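You operate a simulated robot arm through the tools that you are given. There is no shell and no other tool.

You are at the controls of a simulated two-armed robot. One attempt, no reset.

## Task
Melt the pellets at the card's heat, crank out the streaks and switch the melter off.
Fine: shut the lid before heating; the wax runs at 70 to 90 degrees.

The check looks at the end state, three seconds after you hand in, the way a careful person would. Anything else that was tipped, shoved, dropped, spilled or broken makes it a failure. A push-on lid holds only when it is set on centred and level and pressed home; a screw cap is set on level and turned clockwise until tight.

## Robot
Two 7-joint arms with fingered hands on one trunk that stands fixed in place. Base frame: the origin is at the foot of the trunk, x ahead of it, y to its left, z up. Units: mm, degrees, N and s.
The left shoulder is at [79, 128, 1205], the right one opposite. Payload 5 kg a hand.
The TCP of each hand is the grasp point between the finger pads, 37 mm short of the fingertips. In the tool frame z runs along the fingers and y along their closing line. The gripper opens to 124 mm. The gripper's body begins 43 mm behind the TCP. The gripper is a hand of 3 fingers: y runs from the thumb to the fingers, the wrist lies at [-21, -116, -203] in the tool frame, and closing takes about 1.5 s.
Orientation is that of the tool frame in the base frame, as a unit quaternion [x, y, z, w]. With the fingers straight down and the wrist toward the robot, the tool's x, y and z point along [0, 1, 0], [1, 0, 0] and [0, 0, -1] of the base frame.

## Interface
- The arms move only by the tool send_rows. It takes "left_series", "right_series" or both (then of equal length, played together; a hand with none holds still); each is one flat list of numbers, 7 for each row, row after row: the shift along the base's x, y, z in mm, then the turn, a rotation vector about the base's x, y, z in degrees, then the closure, from 0 (fully open) to 1 (shut). In form: [dx, dy, dz, rx, ry, rz, hand, dx, dy, dz, rx, ry, rz, hand, ...]. A call has 1 to 20 rows; each row is the pose to reach, as a shift and turn from the pose commanded when the call began. Rows are played at 5 a second. More than 50 mm and 8.6 degrees between two rows, or a gripper value outside its range, and nothing of the call is played. A pose out of reach is approached as far as the arm can. The call stops where the force on the tool passes 90 N (or 10 N more than at its start, if that is more) or the arm is blocked; 0.2 s more then pass. Each finger travels about 45 mm/s and halts on what it meets, pressing with about 26 N; the grip force reading is that of the motor and also rises with nothing between the fingers. The clock runs only during rows and for 0.2 s after the last one: add rows that repeat a pose to give the fingers time. It gives the time, the measured TCP pose, the force on the tool (base axes), the opening and the grip force at its end, in the units of the frame above (readings bear some noise), with the torque about the TCP (base axes, N m) and any sound that the robot's microphone picked up, and new pictures: "show" is both (left out), scene, wrist or none (wrist: the cameras of the hands that moved).
- Cameras (640 x 400 px; columns grow to the right, rows downward): "scene" is now at [216.4, -62.7, 1400.6]; the picture's right is [-0.68, -0.74, 0.00], its down [-0.22, 0.20, -0.95] and it looks along [0.70, -0.65, -0.30] (base axes); focal length 214 px, centre (320, 200). "left" rides on the left gripper at [-72, -104, -154] in its tool frame; the picture's right is [-0.83, -0.26, 0.49], its down [0.51, -0.72, 0.47] and it looks along [0.23, 0.64, 0.73] (tool axes); focal length 243 px, centre (320, 200). "right" rides on the right gripper at [72, -104, -154] in its tool frame; the picture's right is [-0.83, 0.26, -0.49], its down [-0.51, -0.72, 0.47] and it looks along [-0.23, 0.64, 0.73] (tool axes); focal length 243 px, centre (320, 200). There is no depth. A picture from a camera that has moved, and an enlarged one, comes with that camera's place and axes in the base frame and with its lens.
- slide_trunk(by): slides the trunk up (or, below 0, down) by that many mm; the arms and the scene camera ride with it, the base frame stays. It gives what a move gives, with no picture.
- grasp_type(shape, hand): the hand has 3 fingers and takes this shape, open, in about a second: jaw (thumb against the fingers, like two jaws); tri (thumb and two fingers); tip (a fingertip pinch); poke (one finger out to press); point (the index stretched); flat (the hand flat); cup (the hand cupped); fist (a fist). The gripper value then closes the fingers along that shape, each until it touches; the sizes above hold for jaw. It gives what a move gives, with no picture.
- aim_head(pan, tilt): turns the head with the scene camera to pan (to the left, within 80 degrees either way) and tilt (down, from -29 to 69), counted from straight ahead of the robot. It gives what a move gives, and a new picture of the scene camera.
- close_up(camera, box): a new picture of the part [left, top, right, bottom] of that camera's present view, enlarged. The clock stands still meanwhile.
- sign_off(): hands the job in; it is judged then, once.

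Places have to be worked out from the pictures, the camera data and where the tool is seen. Open the grippers and draw the arms clear of the work before you hand the job in, unless the task says otherwise.

The tools are called as name(argument=value, ...) on one line, values as JSON. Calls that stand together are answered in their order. send_rows: Moves the arms, as the interface text tells. Its arguments: {"type":"object","properties":{"left_series":{"type":"array"},"right_series":{"type":"array"},"show":{"type":"string","enum":["both","scene","wrist","none"]}},"required":[]} The other tools are called the same way: slide_trunk (by) slides the trunk up or down; grasp_type (shape, hand) gives the hand a shape; aim_head (pan, tilt) turns the head that bears the scene camera; close_up (camera, box) takes an enlarged picture of a part of a camera's view; sign_off () hands the job in.

At the start:

```text
time: 0.0
left_eef_pos: [664.7, -117.8, 1545.6]
left_tcp_rot: [0.707, 0.707, -0.001, 0.001]
left_contact_force: [-0.3, 0.3, -0.9]
left_ft_torque: [0.0, 0.0, 0.04]
left_width: 123.5
left_gripper_force: 0.1
left_shape: jaw
right_eef_pos: [335.1, -498.2, 1511.1]
right_tcp_rot: [0.708, 0.706, 0.0, 0.0]
right_contact_force: [0.6, -0.9, -0.3]
right_ft_torque: [-0.03, 0.01, -0.03]
right_width: 123.7
right_gripper_force: 0.1
right_shape: jaw
trunk travel left (down, up): [-400.0, 163.0]
head pan, tilt: [-42.6, 17.6]
```

scene: 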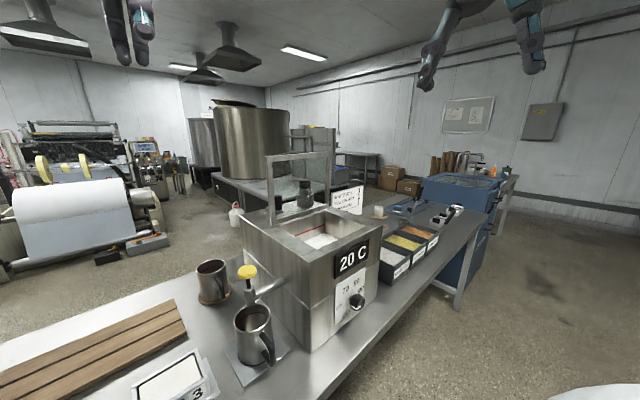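
right: 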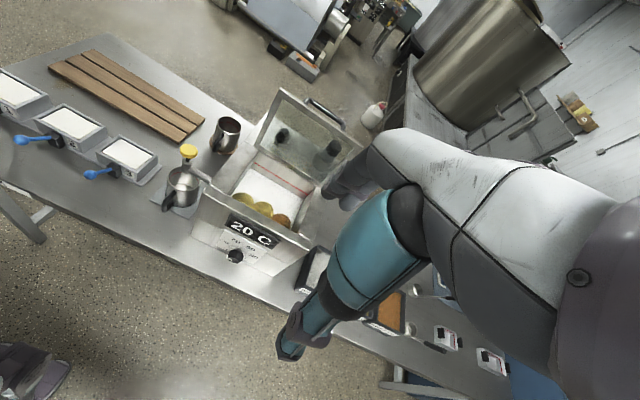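
left: 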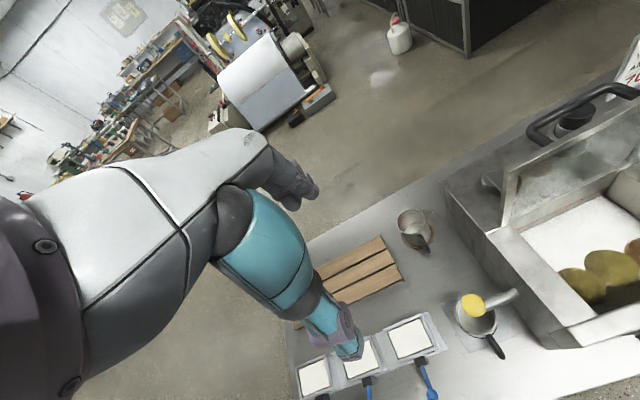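

I see a melter with a lid hinged open, a 20 C display, a dial, a tap with a yellow knob over a mug, and several pans. I'll enlarge the views to read the card and labels.

close_up(camera="scene", box=[230, 140, 390, 240])

close_up(camera="scene", box=[190, 230, 390, 355])

close_up(camera="right", box=[0, 80, 350, 299])

close_up(camera="left", box=[260, 160, 640, 400])

```text
4.00 times, centred on (310, 190) of scene
camera zoom: at [216.4, -62.7, 1400.6], right [-0.68, -0.74, 0.0], down [-0.22, 0.2, -0.95], along [0.7, -0.65, -0.3], focal length 858 px, centre (360, 240)
```

zoom: 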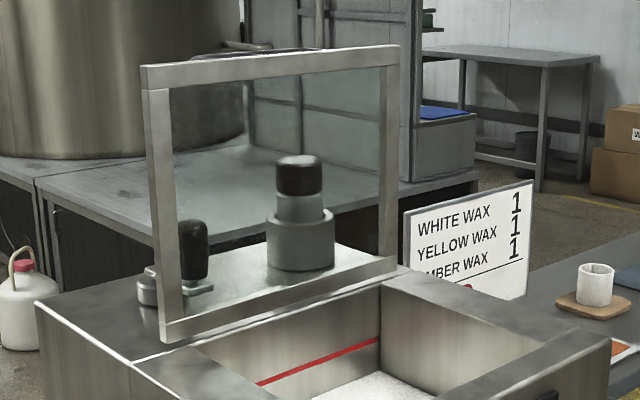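

```text
3.20 times, centred on (290, 292) of scene
camera zoom: at [216.4, -62.7, 1400.6], right [-0.68, -0.74, 0.0], down [-0.22, 0.2, -0.95], along [0.7, -0.65, -0.3], focal length 686 px, centre (416, -96)
```

zoom: 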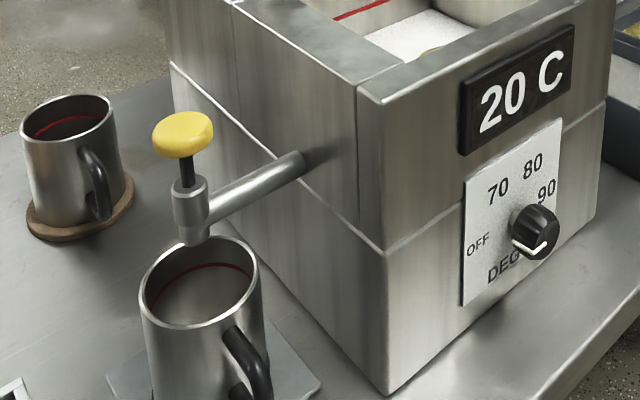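

```text
1.83 times, centred on (175, 190) of right
camera zoom: at [230.7, -426.2, 1663.5], right [0.26, -0.83, 0.49], down [-0.72, -0.51, -0.47], along [0.64, -0.23, -0.73], focal length 443 px, centre (585, 219)
```

zoom: 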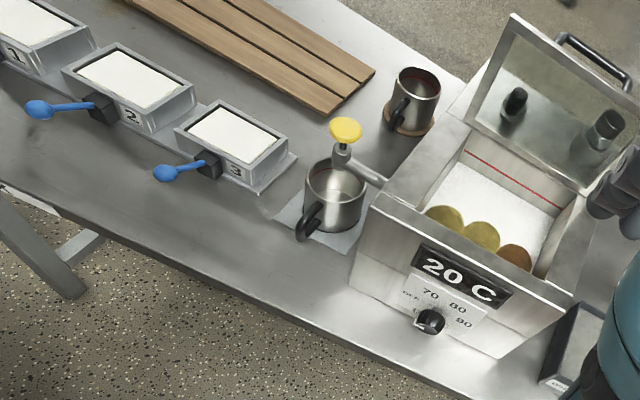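

```text
1.67 times, centred on (450, 280) of left
camera zoom: at [561.8, -190.7, 1698.2], right [-0.26, -0.83, -0.49], down [-0.72, 0.51, -0.47], along [0.64, 0.23, -0.73], focal length 404 px, centre (103, 67)
```

zoom: 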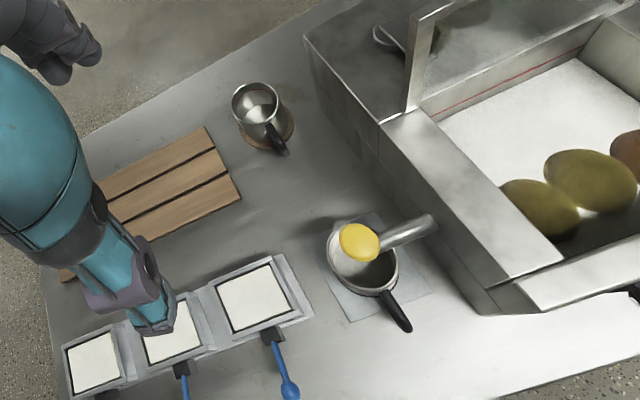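

The card at the back is partly hidden by the tank. I'll raise the trunk to see over it and look again.

slide_trunk(by=160)

aim_head(pan=-43, tilt=30)

close_up(camera="scene", box=[240, 100, 400, 200])

```text
time: 1.8
left_eef_pos: [668.7, -116.9, 1703.0]
left_tcp_rot: [0.707, 0.708, -0.002, -0.001]
left_contact_force: [0.0, -0.2, -1.0]
left_ft_torque: [0.01, 0.01, 0.0]
left_width: 123.6
left_gripper_force: 0.2
left_shape: jaw
right_eef_pos: [338.1, -499.5, 1669.3]
right_tcp_rot: [0.707, 0.707, -0.001, -0.001]
right_contact_force: [0.2, 0.4, 0.0]
right_ft_torque: [-0.03, 0.03, 0.01]
right_width: 123.6
right_gripper_force: 0.0
right_shape: jaw
trunk travel left (down, up): [-560.0, 3.0]
head pan, tilt: [-42.6, 17.6]
```

```text
time: 2.6
left_eef_pos: [666.6, -117.6, 1705.4]
left_tcp_rot: [0.708, 0.706, -0.001, -0.001]
left_contact_force: [0.4, 0.3, 0.9]
left_ft_torque: [0.0, 0.04, -0.02]
left_width: 123.5
left_gripper_force: 0.0
left_shape: jaw
right_eef_pos: [337.3, -499.1, 1671.2]
right_tcp_rot: [0.708, 0.706, 0.0, 0.0]
right_contact_force: [0.8, 0.2, 0.0]
right_ft_torque: [0.0, 0.03, 0.02]
right_width: 123.7
right_gripper_force: 0.2
right_shape: jaw
trunk travel left (down, up): [-560.0, 3.0]
head pan, tilt: [-43.0, 30.0]
camera scene: at [100.9, -61.3, 1569.8], right [-0.68, -0.73, 0.0], down [-0.37, 0.34, -0.87], along [0.63, -0.59, -0.5], focal length 214 px, centre (320, 200)
```

scene: 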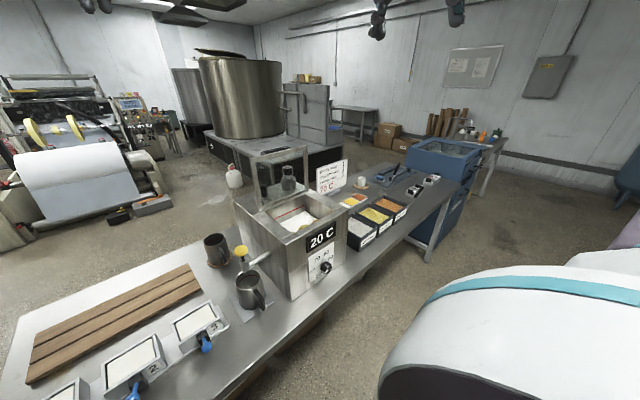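

```text
4.00 times, centred on (320, 150) of scene
camera zoom: at [100.9, -61.3, 1569.8], right [-0.68, -0.73, 0.0], down [-0.37, 0.34, -0.87], along [0.63, -0.59, -0.5], focal length 858 px, centre (320, 400)
```

zoom: 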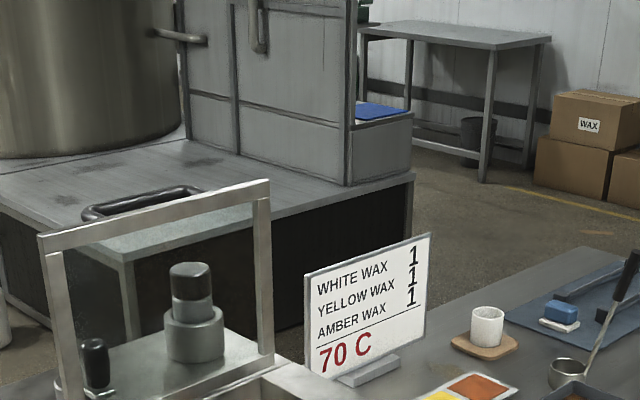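

The card says 70 C. Next I'll look closely at the melter top and its crank.

close_up(camera="scene", box=[220, 140, 360, 227])

close_up(camera="scene", box=[220, 210, 360, 310])

close_up(camera="left", box=[400, 50, 640, 300])

close_up(camera="right", box=[180, 80, 400, 280])

```text
4.57 times, centred on (290, 184) of scene
camera zoom: at [100.9, -61.3, 1569.8], right [-0.68, -0.73, 0.0], down [-0.37, 0.34, -0.87], along [0.63, -0.59, -0.5], focal length 980 px, centre (457, 275)
```

zoom: 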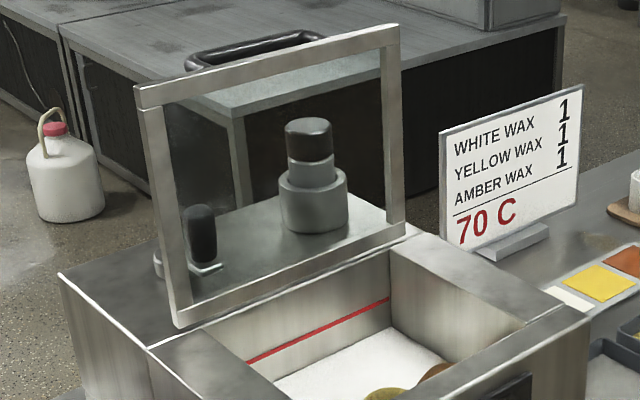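

```text
4.00 times, centred on (290, 260) of scene
camera zoom: at [100.9, -61.3, 1569.8], right [-0.68, -0.73, 0.0], down [-0.37, 0.34, -0.87], along [0.63, -0.59, -0.5], focal length 858 px, centre (440, -40)
```

zoom: 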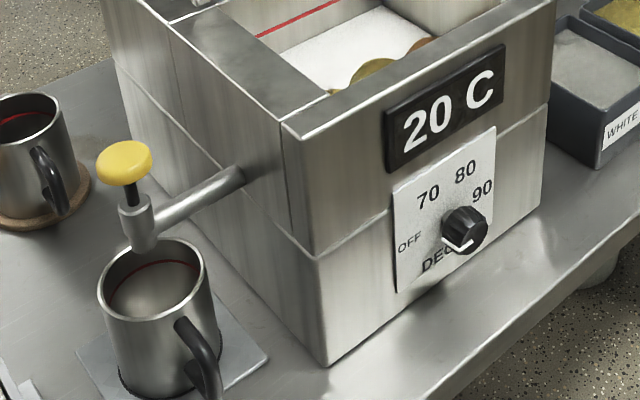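

```text
1.60 times, centred on (520, 175) of left
camera zoom: at [563.8, -190.8, 1857.2], right [-0.26, -0.83, -0.49], down [-0.72, 0.51, -0.47], along [0.64, 0.23, -0.73], focal length 388 px, centre (0, 240)
```

zoom: 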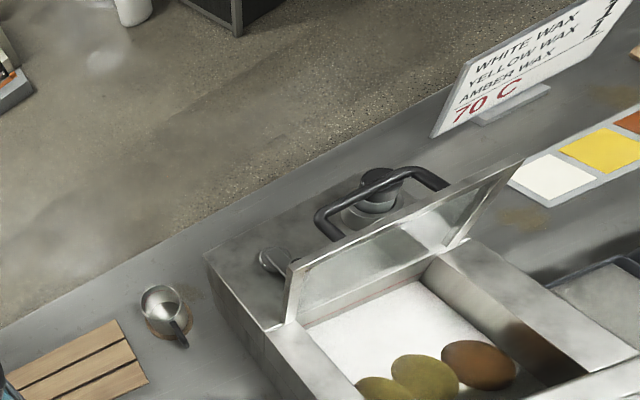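

```text
2.00 times, centred on (290, 180) of right
camera zoom: at [232.5, -426.3, 1823.0], right [0.26, -0.83, 0.49], down [-0.72, -0.51, -0.47], along [0.64, -0.23, -0.73], focal length 485 px, centre (380, 240)
```

zoom: 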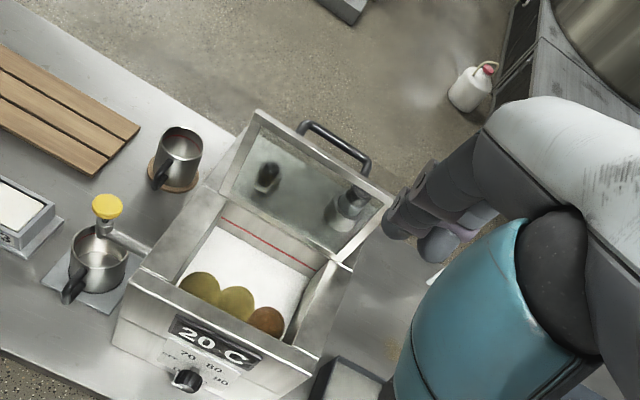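

Both cameras agree on the tap knob at about (636,-224,1099), and they put the dial roughly at (494,-464,965). I'll zoom in hard on the dial to see where its pointer is.

close_up(camera="scene", box=[305, 240, 353, 285])

close_up(camera="right", box=[190, 220, 270, 280])

close_up(camera="scene", box=[230, 140, 330, 220])

```text
8.89 times, centred on (329, 262) of scene
camera zoom: at [100.9, -61.3, 1569.8], right [-0.68, -0.73, 0.0], down [-0.37, 0.34, -0.87], along [0.63, -0.59, -0.5], focal length 1906 px, centre (240, -356)
```

zoom: 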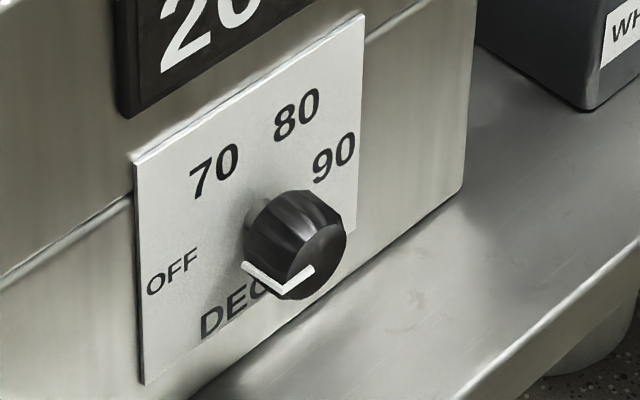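

```text
6.67 times, centred on (230, 250) of right
camera zoom: at [232.5, -426.3, 1823.0], right [0.26, -0.83, 0.49], down [-0.72, -0.51, -0.47], along [0.64, -0.23, -0.73], focal length 1618 px, centre (920, -133)
```

zoom: 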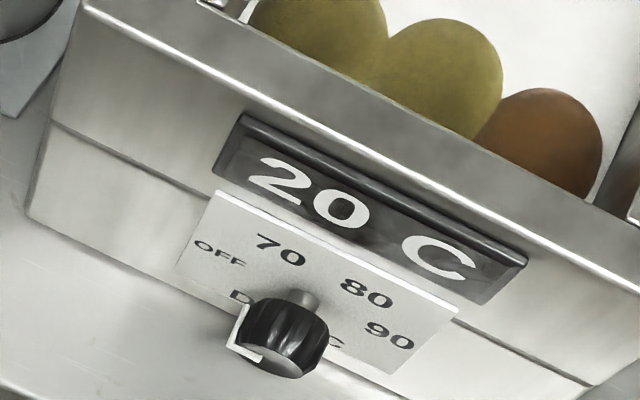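

```text
5.00 times, centred on (280, 180) of scene
camera zoom: at [100.9, -61.3, 1569.8], right [-0.68, -0.73, 0.0], down [-0.37, 0.34, -0.87], along [0.63, -0.59, -0.5], focal length 1072 px, centre (520, 300)
```

zoom: 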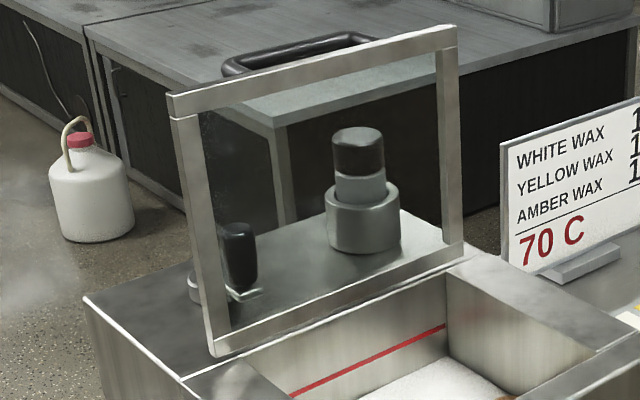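

The plate corners and labels put the front face at x≈529, facing −x. The dial axis is at y≈-470, z≈943, with the knob face at x≈490. OFF is at 180°, 70 at 120°, and the pointer is on OFF. The lid stands nearly vertical on a hinge at (745, y −350…−566, 1137), with its handle bar near (766,-465,1340). I'll carry the right hand forward, high above the lid, and look down on it.

send_rows(right_series=[45, 0, 0, 0, 0, 0, 0, 90, 0, 0, 0, 0, 0, 0, 135, 0, 0, 0, 0, 0, 0, 180, 5, 0, 0, 0, 0, 0, 225, 10, 0, 0, 0, 0, 0, 270, 15, 0, 0, 0, 0, 0, 315, 20, 0, 0, 0, 0, 0], show="both")

```text
time: 4.2
left_eef_pos: [670.3, -116.8, 1703.8]
left_tcp_rot: [0.708, 0.707, -0.002, -0.002]
left_contact_force: [1.1, 0.0, -1.2]
left_ft_torque: [-0.06, 0.04, -0.02]
left_width: 123.5
left_gripper_force: 0.2
left_shape: jaw
right_eef_pos: [653.5, -478.3, 1669.7]
right_tcp_rot: [0.707, 0.707, -0.001, 0.0]
right_contact_force: [0.6, 0.1, 0.5]
right_ft_torque: [-0.04, 0.05, 0.02]
right_width: 124.1
right_gripper_force: 0.1
right_shape: jaw
trunk travel left (down, up): [-560.0, 3.0]
head pan, tilt: [-43.0, 30.0]
camera scene: at [102.9, -60.3, 1569.6], right [-0.68, -0.73, 0.0], down [-0.37, 0.34, -0.87], along [0.63, -0.59, -0.5], focal length 214 px, centre (320, 200)
camera right: at [550.2, -405.5, 1822.4], right [0.26, -0.83, 0.49], down [-0.72, -0.51, -0.47], along [0.64, -0.23, -0.73], focal length 243 px, centre (320, 200)
```

scene: 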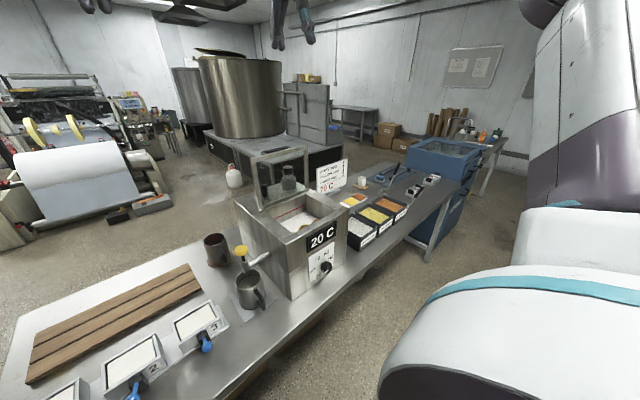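
right: 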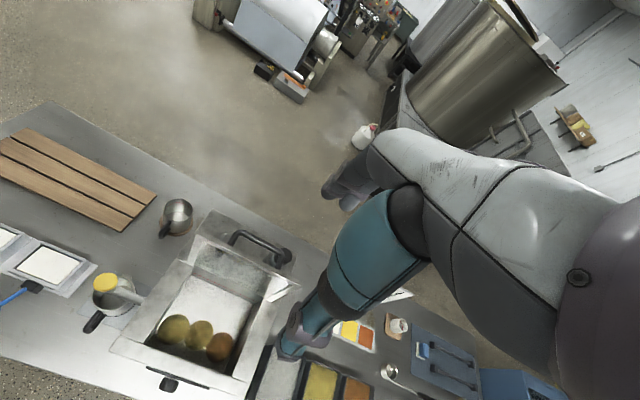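

The right hand camera now looks over the melter from above, so I'll enlarge the lid and the back deck.

close_up(camera="right", box=[120, 190, 320, 390])

close_up(camera="right", box=[180, 200, 300, 290])

close_up(camera="left", box=[440, 50, 640, 200])

```text
2.00 times, centred on (220, 290) of right
camera zoom: at [550.2, -405.5, 1822.4], right [0.26, -0.83, 0.49], down [-0.72, -0.51, -0.47], along [0.64, -0.23, -0.73], focal length 485 px, centre (520, 20)
```

zoom: 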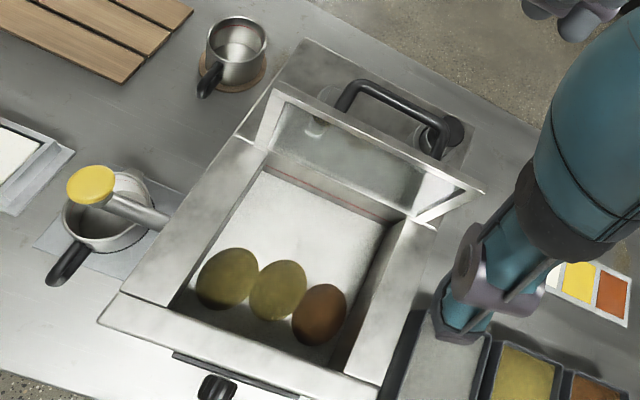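

```text
4.44 times, centred on (240, 245) of right
camera zoom: at [550.2, -405.5, 1822.4], right [0.26, -0.83, 0.49], down [-0.72, -0.51, -0.47], along [0.64, -0.23, -0.73], focal length 1078 px, centre (676, 0)
```

zoom: 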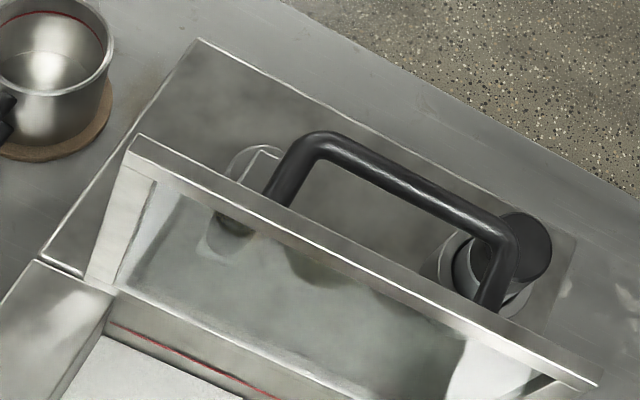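

```text
2.67 times, centred on (540, 125) of left
camera zoom: at [566.6, -189.6, 1856.1], right [-0.26, -0.83, -0.49], down [-0.72, 0.51, -0.47], along [0.64, 0.23, -0.73], focal length 647 px, centre (-267, 400)
```

zoom: 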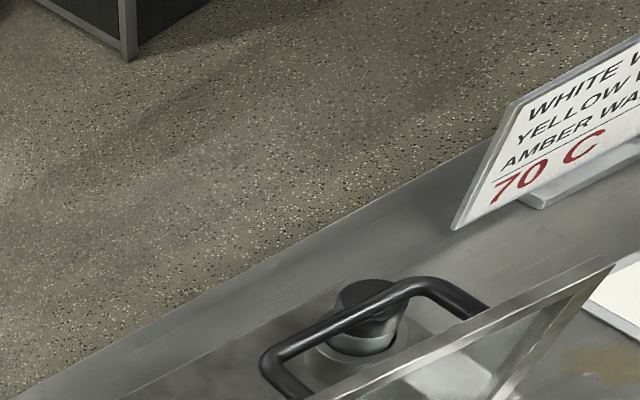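

The handle bar sits at about (779, y −415…−515, 1340), standing about 36 mm off the back of the lid. The black-topped cylinder's top is near (852,-564,1221). I'll close the right fingers, move behind the lid while still high, come part of the way down, and check.

send_rows(right_series=[42, 3, 0, 0, 0, 0, 0.5, 84, 6, 0, 0, 0, 0, 1, 126, 10, 0, 0, 0, 0, 1, 170, 13, 0, 0, 0, 0, 1, 170, 13, -45, 0, 0, 0, 1, 170, 13, -90, 0, 0, 0, 1, 170, 13, -135, 0, 0, 0, 1, 170, 13, -180, 0, 0, 0, 1, 170, 13, -220, 0, 0, 0, 1, 170, 13, -250, 0, 0, 0, 1], show="both")

close_up(camera="right", box=[100, 180, 420, 400])

close_up(camera="left", box=[400, 50, 640, 250])

close_up(camera="scene", box=[220, 100, 380, 220])

```text
time: 6.4
left_eef_pos: [664.0, -117.6, 1707.1]
left_tcp_rot: [0.707, 0.707, 0.0, 0.001]
left_contact_force: [0.4, 0.6, -0.4]
left_ft_torque: [0.0, 0.0, -0.04]
left_width: 123.8
left_gripper_force: 0.0
left_shape: jaw
right_eef_pos: [819.9, -465.6, 1421.7]
right_tcp_rot: [0.707, 0.707, 0.0, 0.001]
right_contact_force: [0.0, 0.5, 0.9]
right_ft_torque: [-0.02, -0.01, 0.02]
right_width: 0.0
right_gripper_force: 25.9
right_shape: jaw
trunk travel left (down, up): [-560.0, 3.0]
head pan, tilt: [-43.0, 30.0]
camera scene: at [98.8, -60.7, 1570.1], right [-0.68, -0.73, 0.0], down [-0.37, 0.34, -0.87], along [0.63, -0.59, -0.5], focal length 214 px, centre (320, 200)
camera right: at [714.1, -392.5, 1573.5], right [0.26, -0.83, 0.49], down [-0.72, -0.51, -0.47], along [0.64, -0.23, -0.73], focal length 243 px, centre (320, 200)
```

scene: 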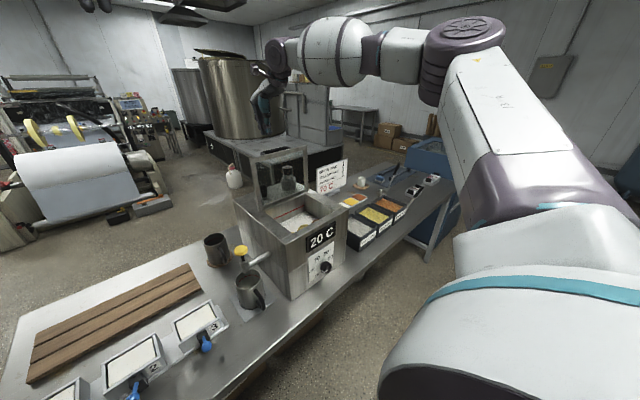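
right: 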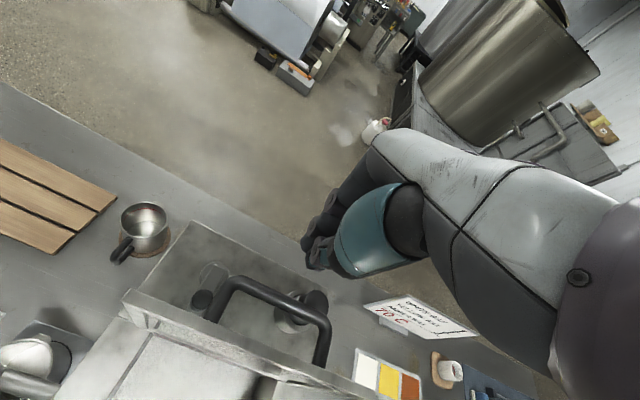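

```text
1.82 times, centred on (260, 290) of right
camera zoom: at [714.1, -392.5, 1573.5], right [0.26, -0.83, 0.49], down [-0.72, -0.51, -0.47], along [0.64, -0.23, -0.73], focal length 441 px, centre (429, 36)
```

zoom: 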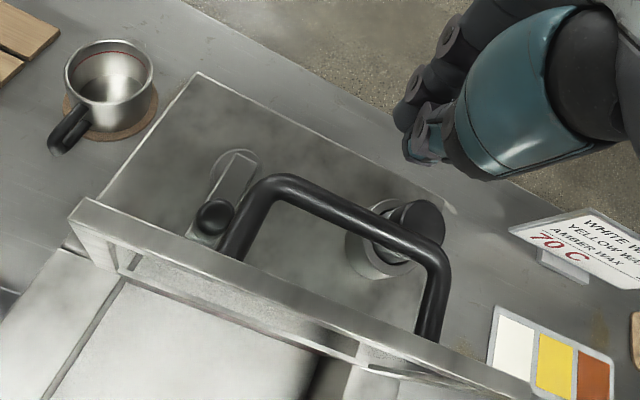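

```text
2.00 times, centred on (520, 150) of left
camera zoom: at [560.8, -190.2, 1858.8], right [-0.26, -0.83, -0.49], down [-0.72, 0.51, -0.47], along [0.64, 0.23, -0.73], focal length 485 px, centre (-80, 300)
```

zoom: 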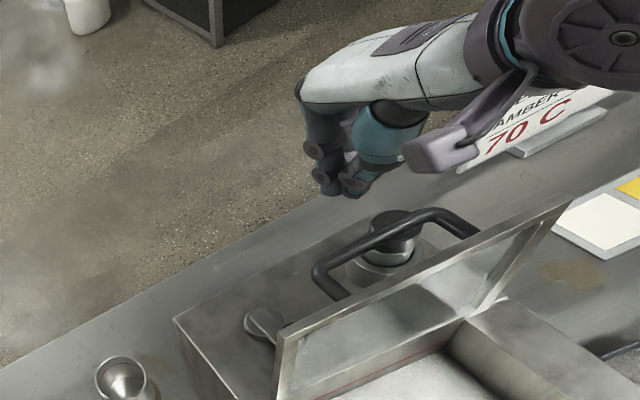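

```text
3.33 times, centred on (300, 160) of scene
camera zoom: at [98.8, -60.7, 1570.1], right [-0.68, -0.73, 0.0], down [-0.37, 0.34, -0.87], along [0.63, -0.59, -0.5], focal length 715 px, centre (387, 333)
```

zoom: 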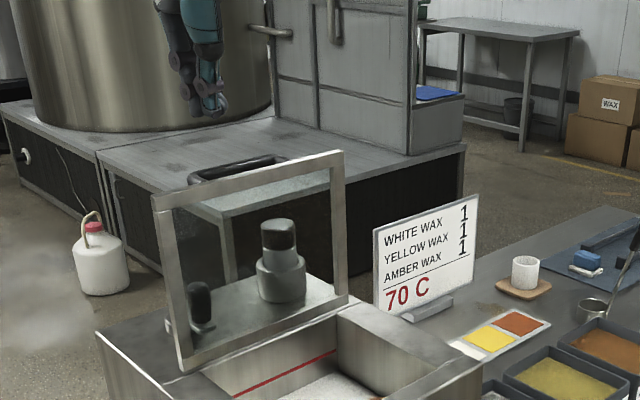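

The fingertips project where expected, hanging just behind the handle. I'll lower them to about 25 mm below bar height, then push gently toward −x for first contact.

send_rows(right_series=[0, 0, -35, 0, 0, 0, 1, 0, 0, -70, 0, 0, 0, 1, -10, 0, -70, 0, 0, 0, 1, -20, 0, -70, 0, 0, 0, 1, -30, 0, -70, 0, 0, 0, 1, -38, 0, -70, 0, 0, 0, 1], show="both")

close_up(camera="scene", box=[220, 100, 380, 220])

close_up(camera="left", box=[400, 50, 640, 250])

```text
time: 7.8
left_eef_pos: [667.6, -117.4, 1705.7]
left_tcp_rot: [0.707, 0.707, 0.001, 0.0]
left_contact_force: [0.1, -0.2, 0.0]
left_ft_torque: [0.01, 0.0, -0.01]
left_width: 123.8
left_gripper_force: 0.0
left_shape: jaw
right_eef_pos: [781.8, -465.8, 1351.2]
right_tcp_rot: [0.708, 0.707, 0.0, 0.0]
right_contact_force: [1.6, -0.8, 0.8]
right_ft_torque: [-0.02, -0.06, 0.01]
right_width: 0.0
right_gripper_force: 25.6
right_shape: jaw
trunk travel left (down, up): [-560.0, 3.0]
head pan, tilt: [-43.0, 30.0]
camera scene: at [99.8, -61.2, 1569.9], right [-0.68, -0.73, 0.0], down [-0.37, 0.34, -0.87], along [0.63, -0.59, -0.5], focal length 214 px, centre (320, 200)
camera right: at [677.8, -392.7, 1502.7], right [0.26, -0.83, 0.49], down [-0.72, -0.51, -0.47], along [0.64, -0.23, -0.73], focal length 243 px, centre (320, 200)
```

scene: 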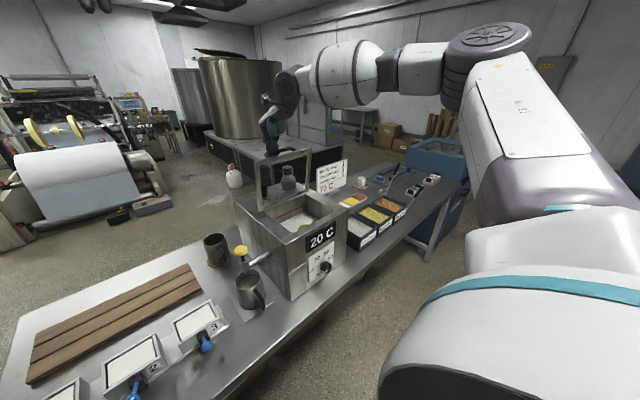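
right: 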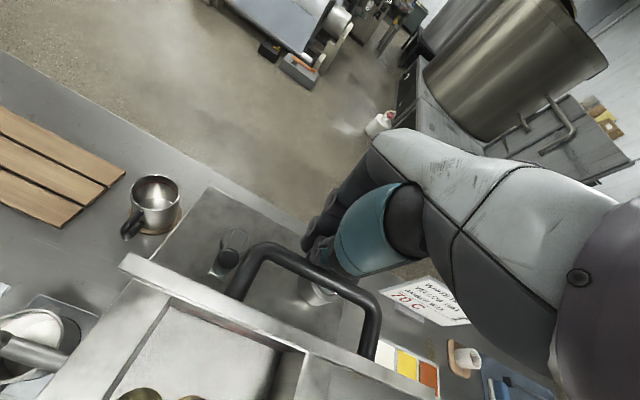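

```text
3.33 times, centred on (300, 160) of scene
camera zoom: at [99.8, -61.2, 1569.9], right [-0.68, -0.73, 0.0], down [-0.37, 0.34, -0.87], along [0.63, -0.59, -0.5], focal length 715 px, centre (387, 333)
```

zoom: 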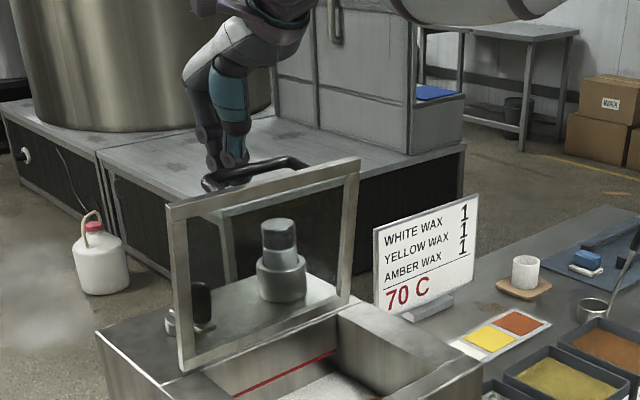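

```text
2.00 times, centred on (520, 150) of left
camera zoom: at [562.3, -190.7, 1858.0], right [-0.26, -0.83, -0.49], down [-0.72, 0.51, -0.47], along [0.64, 0.23, -0.73], focal length 485 px, centre (-80, 300)
```

zoom: 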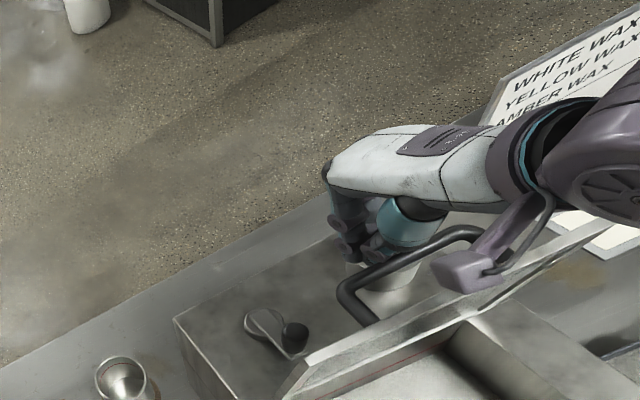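

The lid follows the push easily (about 2 N) and stays in contact. I'll follow its arc further in small steps and see whether it holds or drops.

send_rows(right_series=[-12, 0, 0, 0, 0, 0, 1, -24, 0, 0, 0, 0, 0, 1, -36, 0, 0, 0, 0, 0, 1, -48, 0, -1, 0, 0, 0, 1, -60, 0, -2, 0, 0, 0, 1, -60, 0, -2, 0, 0, 0, 1], show="both")

close_up(camera="scene", box=[220, 100, 380, 220])

close_up(camera="left", box=[400, 50, 640, 250])

```text
time: 9.2
left_eef_pos: [666.0, -117.2, 1705.6]
left_tcp_rot: [0.707, 0.707, 0.0, -0.001]
left_contact_force: [0.9, 0.3, 0.0]
left_ft_torque: [-0.02, 0.02, 0.0]
left_width: 123.8
left_gripper_force: 0.0
left_shape: jaw
right_eef_pos: [721.8, -466.2, 1349.1]
right_tcp_rot: [0.707, 0.707, 0.0, 0.0]
right_contact_force: [-0.2, -1.0, 0.5]
right_ft_torque: [-0.01, 0.01, 0.03]
right_width: 0.1
right_gripper_force: 26.1
right_shape: jaw
trunk travel left (down, up): [-560.0, 3.0]
head pan, tilt: [-43.0, 30.0]
camera scene: at [99.6, -61.1, 1570.0], right [-0.68, -0.73, 0.0], down [-0.37, 0.34, -0.87], along [0.63, -0.59, -0.5], focal length 214 px, centre (320, 200)
camera right: at [617.6, -392.9, 1501.6], right [0.26, -0.83, 0.49], down [-0.72, -0.51, -0.47], along [0.64, -0.23, -0.73], focal length 243 px, centre (320, 200)
```

scene: 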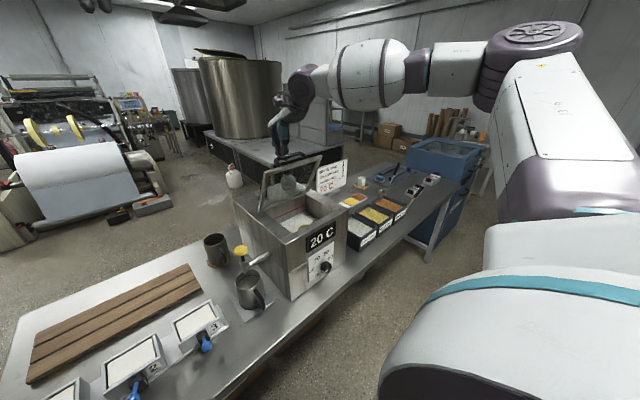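
right: 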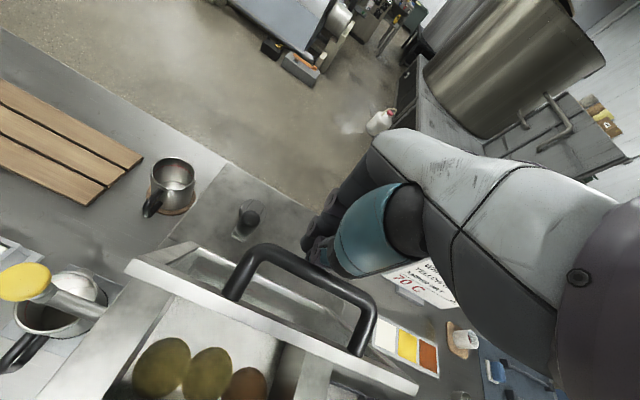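

```text
3.33 times, centred on (300, 160) of scene
camera zoom: at [99.6, -61.1, 1570.0], right [-0.68, -0.73, 0.0], down [-0.37, 0.34, -0.87], along [0.63, -0.59, -0.5], focal length 715 px, centre (387, 333)
```

zoom: 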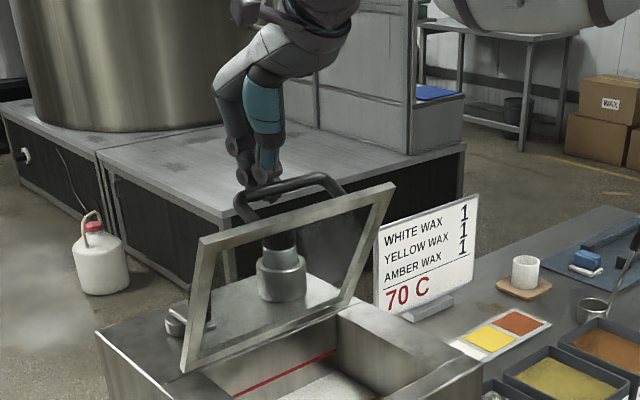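

```text
2.00 times, centred on (520, 150) of left
camera zoom: at [562.0, -190.6, 1858.1], right [-0.26, -0.83, -0.49], down [-0.72, 0.51, -0.47], along [0.64, 0.23, -0.73], focal length 485 px, centre (-80, 300)
```

zoom: 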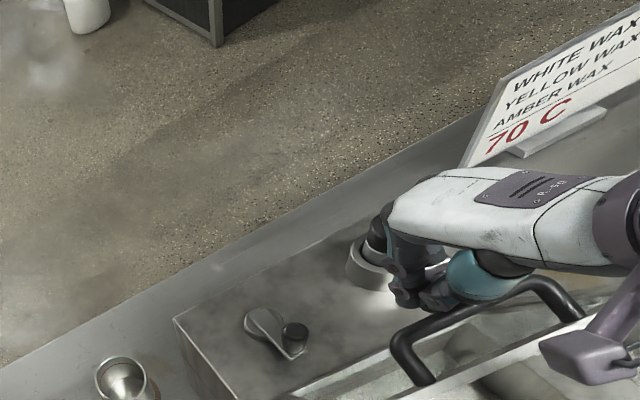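

The hinge has friction: the lid stays at about 70° with no force on the tool. I'll continue along the arc with the bar in front of the fingers down to about 20°.

send_rows(right_series=[-15, 0, -1, 0, 0, 0, 1, -30, 0, -3, 0, 0, 0, 1, -46, 0, -9, 0, 0, 0, 1, -63, 0, -17, 0, 0, 0, 1, -78, 0, -26, 0, 0, 0, 1, -92, 0, -36, 0, 0, 0, 1, -105, 0, -47, 0, 0, 0, 1, -118, 0, -59, 0, 0, 0, 1, -129, 0, -73, 0, 0, 0, 1, -139, 0, -87, 0, 0, 0, 1], show="both")

close_up(camera="scene", box=[220, 120, 380, 240])

close_up(camera="left", box=[400, 50, 640, 250])

```text
time: 11.4
left_eef_pos: [665.9, -116.6, 1705.4]
left_tcp_rot: [0.707, 0.707, 0.0, 0.0]
left_contact_force: [0.6, -1.0, -1.1]
left_ft_torque: [0.03, -0.03, -0.01]
left_width: 124.0
left_gripper_force: 0.1
left_shape: jaw
right_eef_pos: [584.0, -466.0, 1261.1]
right_tcp_rot: [0.707, 0.707, 0.001, 0.0]
right_contact_force: [-0.4, -0.5, -0.5]
right_ft_torque: [0.02, -0.01, 0.02]
right_width: 0.1
right_gripper_force: 25.6
right_shape: jaw
trunk travel left (down, up): [-560.0, 3.0]
head pan, tilt: [-43.0, 30.0]
camera scene: at [99.5, -61.9, 1569.9], right [-0.68, -0.73, 0.0], down [-0.37, 0.34, -0.87], along [0.63, -0.59, -0.5], focal length 214 px, centre (320, 200)
camera right: at [479.0, -394.0, 1414.2], right [0.26, -0.83, 0.49], down [-0.72, -0.51, -0.47], along [0.64, -0.23, -0.73], focal length 243 px, centre (320, 200)
```

scene: 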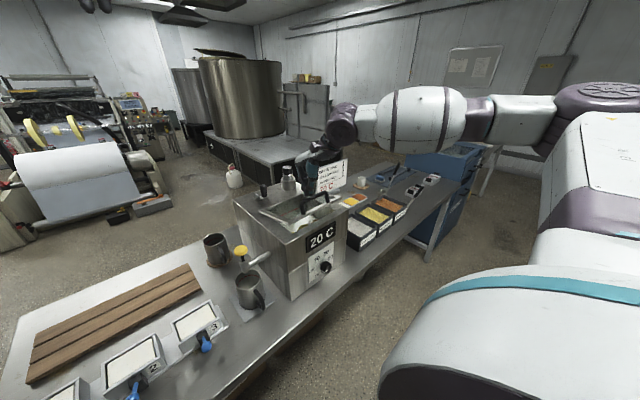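
right: 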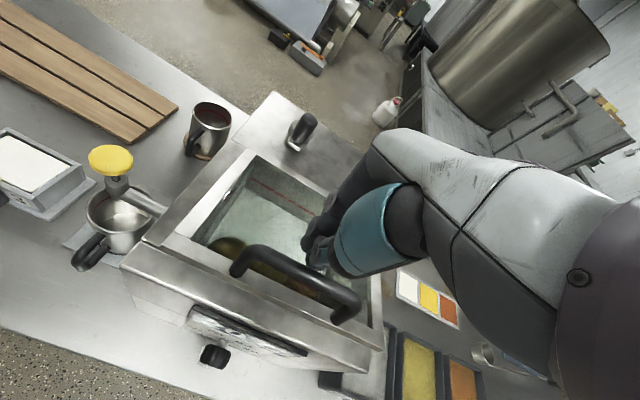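

```text
3.33 times, centred on (300, 180) of scene
camera zoom: at [99.5, -61.9, 1569.9], right [-0.68, -0.73, 0.0], down [-0.37, 0.34, -0.87], along [0.63, -0.59, -0.5], focal length 715 px, centre (387, 267)
```

zoom: 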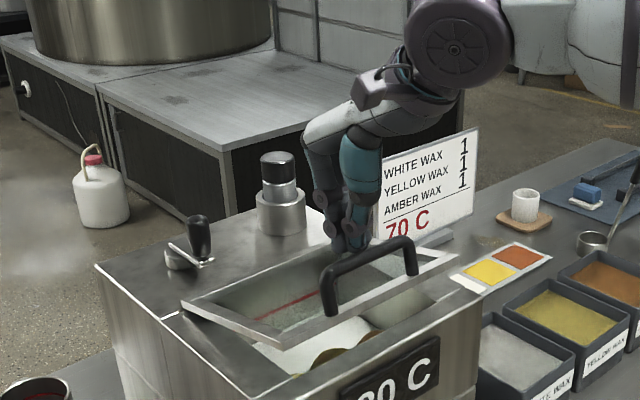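

```text
2.00 times, centred on (520, 150) of left
camera zoom: at [562.0, -191.6, 1858.0], right [-0.26, -0.83, -0.49], down [-0.72, 0.51, -0.47], along [0.64, 0.23, -0.73], focal length 485 px, centre (-80, 300)
```

zoom: 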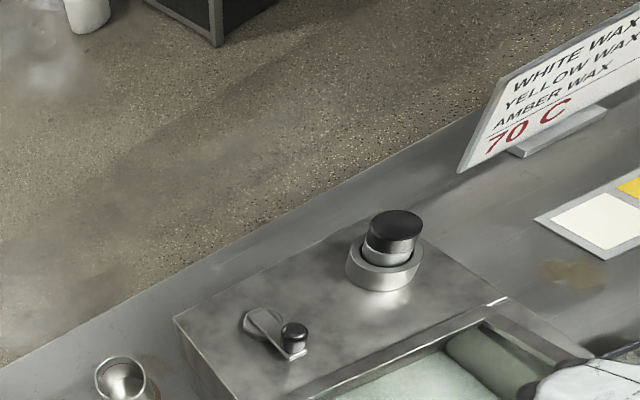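

The lid is about 15–20° from shut, with the bar now in front of the fingers. I'll lift, move over the bar, and press it down until it meets resistance.

send_rows(right_series=[0, 0, 30, 0, 0, 0, 1, 0, 0, 50, 0, 0, 0, 1, -22, 0, 50, 0, 0, 0, 1, -24, 0, 30, 0, 0, 0, 1, -28, 0, 10, 0, 0, 0, 1, -32, 0, -5, 0, 0, 0, 1, -35, 0, -15, 0, 0, 0, 1, -38, 0, -25, 0, 0, 0, 1, -40, 0, -33, 0, 0, 0, 1, -41, 0, -38, 0, 0, 0, 1], show="both")

close_up(camera="scene", box=[220, 120, 380, 240])

```text
time: 13.6
left_eef_pos: [664.5, -117.4, 1707.3]
left_tcp_rot: [0.707, 0.707, 0.001, 0.0]
left_contact_force: [0.8, 1.1, -0.1]
left_ft_torque: [0.02, 0.04, 0.0]
left_width: 123.8
left_gripper_force: 0.1
left_shape: jaw
right_eef_pos: [541.4, -465.9, 1226.6]
right_tcp_rot: [0.708, 0.706, 0.001, 0.002]
right_contact_force: [3.2, -1.9, 6.8]
right_ft_torque: [0.03, -0.23, -0.05]
right_width: 0.0
right_gripper_force: 25.9
right_shape: jaw
trunk travel left (down, up): [-560.0, 3.0]
head pan, tilt: [-43.0, 30.0]
camera scene: at [98.7, -60.7, 1570.3], right [-0.68, -0.73, 0.0], down [-0.37, 0.34, -0.87], along [0.63, -0.59, -0.5], focal length 214 px, centre (320, 200)
camera right: at [437.4, -393.0, 1377.7], right [0.26, -0.83, 0.49], down [-0.72, -0.51, -0.47], along [0.64, -0.23, -0.73], focal length 243 px, centre (320, 200)
```

scene: 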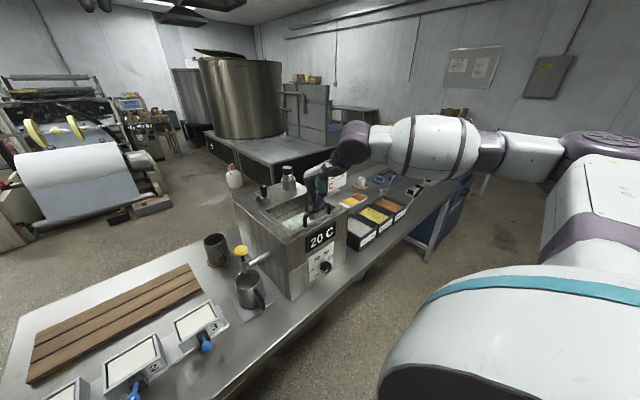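
right: 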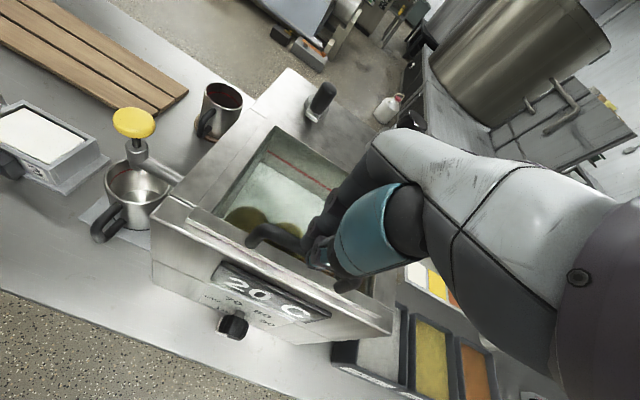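

```text
3.33 times, centred on (300, 180) of scene
camera zoom: at [98.7, -60.7, 1570.3], right [-0.68, -0.73, 0.0], down [-0.37, 0.34, -0.87], along [0.63, -0.59, -0.5], focal length 715 px, centre (387, 267)
```

zoom: 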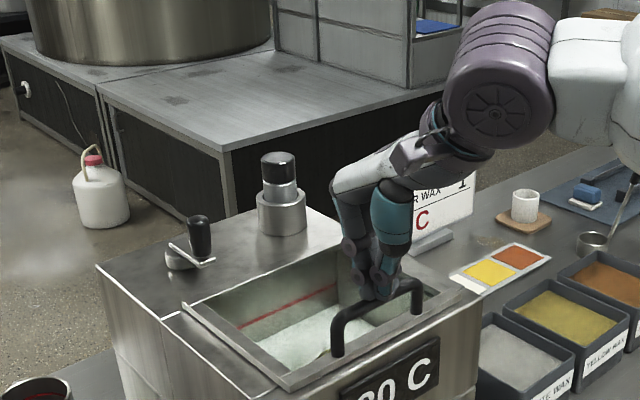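

Resistance has begun (7 N) and the lid looks flat. I'll press a little more to make sure it's fully down, then lift away.

send_rows(right_series=[0, 0, -4, 0, 0, 0, 1, 0, 0, -8, 0, 0, 0, 1, 0, 0, -12, 0, 0, 0, 1, 0, 0, -12, 0, 0, 0, 1], show="none")

send_rows(right_series=[0, 0, 40, 0, 0, 0, 1, 0, 0, 80, 0, 0, 0, 1, -45, 0, 110, 0, 0, 0, 1, -90, 0, 120, 0, 0, 0, 1, -135, 0, 130, 0, 0, 0, 1], show="both")

close_up(camera="scene", box=[220, 140, 380, 260])

close_up(camera="right", box=[160, 80, 420, 300])

close_up(camera="left", box=[400, 50, 640, 250])

```text
time: 14.6
left_eef_pos: [660.3, -113.7, 1710.4]
left_tcp_rot: [0.707, 0.707, 0.002, 0.002]
left_contact_force: [0.6, -0.5, 0.7]
left_ft_torque: [-0.01, -0.02, -0.01]
left_width: 123.9
left_gripper_force: 0.1
left_shape: jaw
right_eef_pos: [542.5, -464.6, 1222.0]
right_tcp_rot: [0.708, 0.707, 0.006, 0.008]
right_contact_force: [20.3, -9.2, 65.5]
right_ft_torque: [0.17, -1.29, -0.37]
right_width: 0.2
right_gripper_force: 26.2
right_shape: jaw
trunk travel left (down, up): [-560.0, 3.0]
head pan, tilt: [-43.0, 30.0]
```

```text
refused: row 3 steps farther than a row can; nothing moved
```

```text
3.33 times, centred on (300, 200) of scene
camera zoom: at [95.9, -58.1, 1570.9], right [-0.68, -0.73, 0.0], down [-0.36, 0.34, -0.87], along [0.63, -0.59, -0.5], focal length 715 px, centre (387, 200)
```

zoom: 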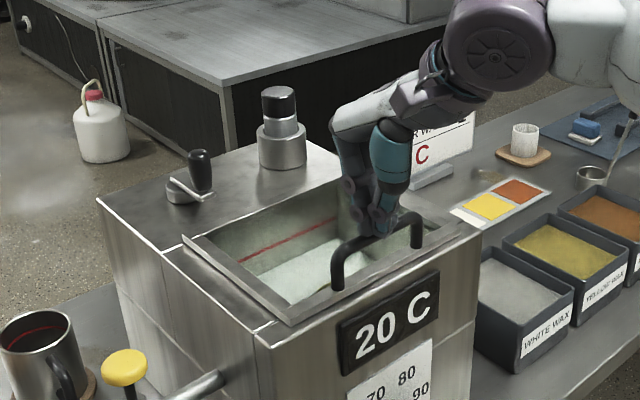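

```text
1.82 times, centred on (290, 190) of right
camera zoom: at [435.4, -391.1, 1372.4], right [0.25, -0.83, 0.5], down [-0.71, -0.51, -0.48], along [0.65, -0.24, -0.72], focal length 441 px, centre (374, 218)
```

zoom: 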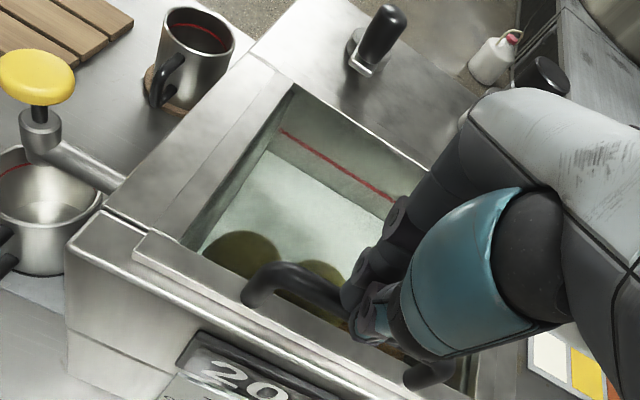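

```text
2.00 times, centred on (520, 150) of left
camera zoom: at [556.6, -187.0, 1861.8], right [-0.26, -0.83, -0.49], down [-0.72, 0.51, -0.48], along [0.64, 0.23, -0.73], focal length 485 px, centre (-80, 300)
```

zoom: 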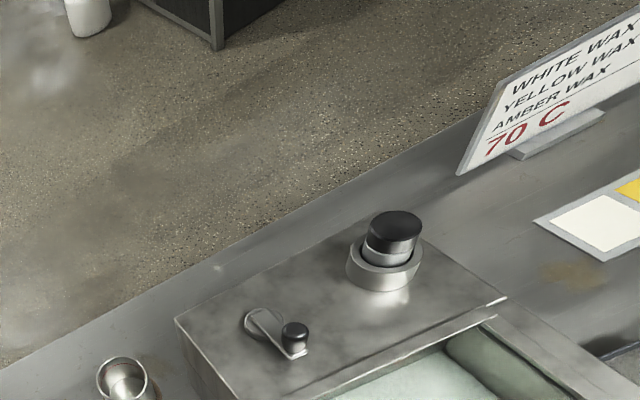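

At 65 N the lid is fully down (TCP z 1222). Next is the dial: I'll lift off, back away, and turn the hand so the fingers point at +x with the closing line across the knob (wrist on the inner side), staying high over free space while I check the arm can do it.

send_rows(right_series=[0, 0, 40, 0, 0, 0, 1, 0, 0, 80, 0, 0, 0, 1, -20, 0, 115, 0, 0, 0, 1, -45, 0, 125, 4.6, -4.6, -4.6, 0.6, -60, 0, 130, 9.2, -9.2, -9.2, 0.3, -60, 0, 130, 13.8, -13.8, -13.8, 0.3, -60, 0, 130, 18.4, -18.4, -18.4, 0.3, -60, 0, 130, 23, -23, -23, 0.3, -60, 0, 130, 27.6, -27.6, -27.6, 0.3, -60, 0, 130, 32.2, -32.2, -32.2, 0.3, -60, 0, 130, 36.8, -36.8, -36.8, 0.3, -60, 0, 130, 41.4, -41.4, -41.4, 0.3, -60, 0, 130, 46, -46, -46, 0.3, -60, 0, 130, 50.6, -50.6, -50.6, 0.3, -60, 0, 130, 55.2, -55.2, -55.2, 0.3, -60, 0, 130, 59.8, -59.8, -59.8, 0.3, -60, 0, 130, 64.4, -64.4, -64.4, 0.3, -60, 0, 130, 69.3, -69.3, -69.3, 0.3], show="both")

```text
time: 18.6
left_eef_pos: [666.0, -116.7, 1706.9]
left_tcp_rot: [0.707, 0.707, 0.001, 0.0]
left_contact_force: [0.4, -0.6, -0.5]
left_ft_torque: [0.0, 0.01, -0.01]
left_width: 123.8
left_gripper_force: 0.0
left_shape: jaw
right_eef_pos: [437.4, -515.7, 1119.1]
right_tcp_rot: [0.854, -0.001, 0.52, 0.004]
right_contact_force: [0.5, 0.1, -0.9]
right_ft_torque: [-0.02, 0.0, 0.0]
right_width: 86.6
right_gripper_force: 0.0
right_shape: jaw
right hand out of reach, approached as far as the arm can: row 12, 13, 14, 15, 16, 17, 18
trunk travel left (down, up): [-560.0, 3.0]
head pan, tilt: [-43.0, 30.0]
stopped in row 18 (right hand): the arm was blocked; the commanded pose is now the measured one
camera scene: at [100.0, -60.8, 1570.1], right [-0.68, -0.73, 0.0], down [-0.37, 0.34, -0.87], along [0.63, -0.59, -0.5], focal length 214 px, centre (320, 200)
camera right: at [335.4, -409.2, 1253.2], right [-0.82, -0.26, -0.51], down [0.19, 0.72, -0.67], along [0.54, -0.65, -0.54], focal length 243 px, centre (320, 200)
```

scene: 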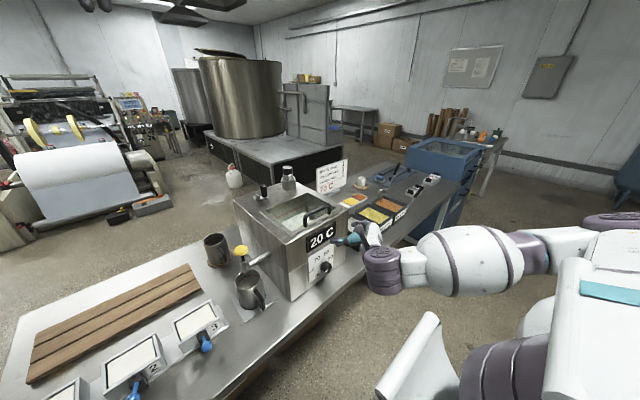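
right: 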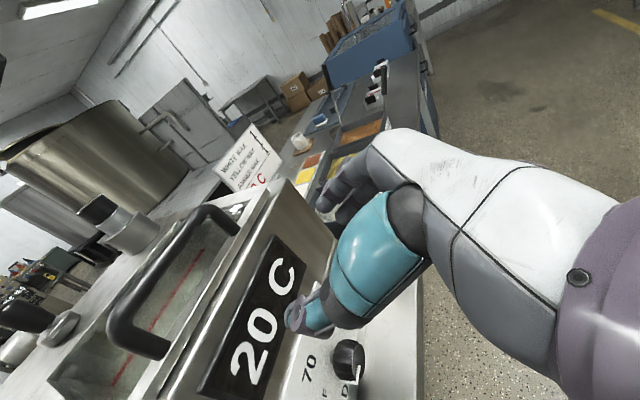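

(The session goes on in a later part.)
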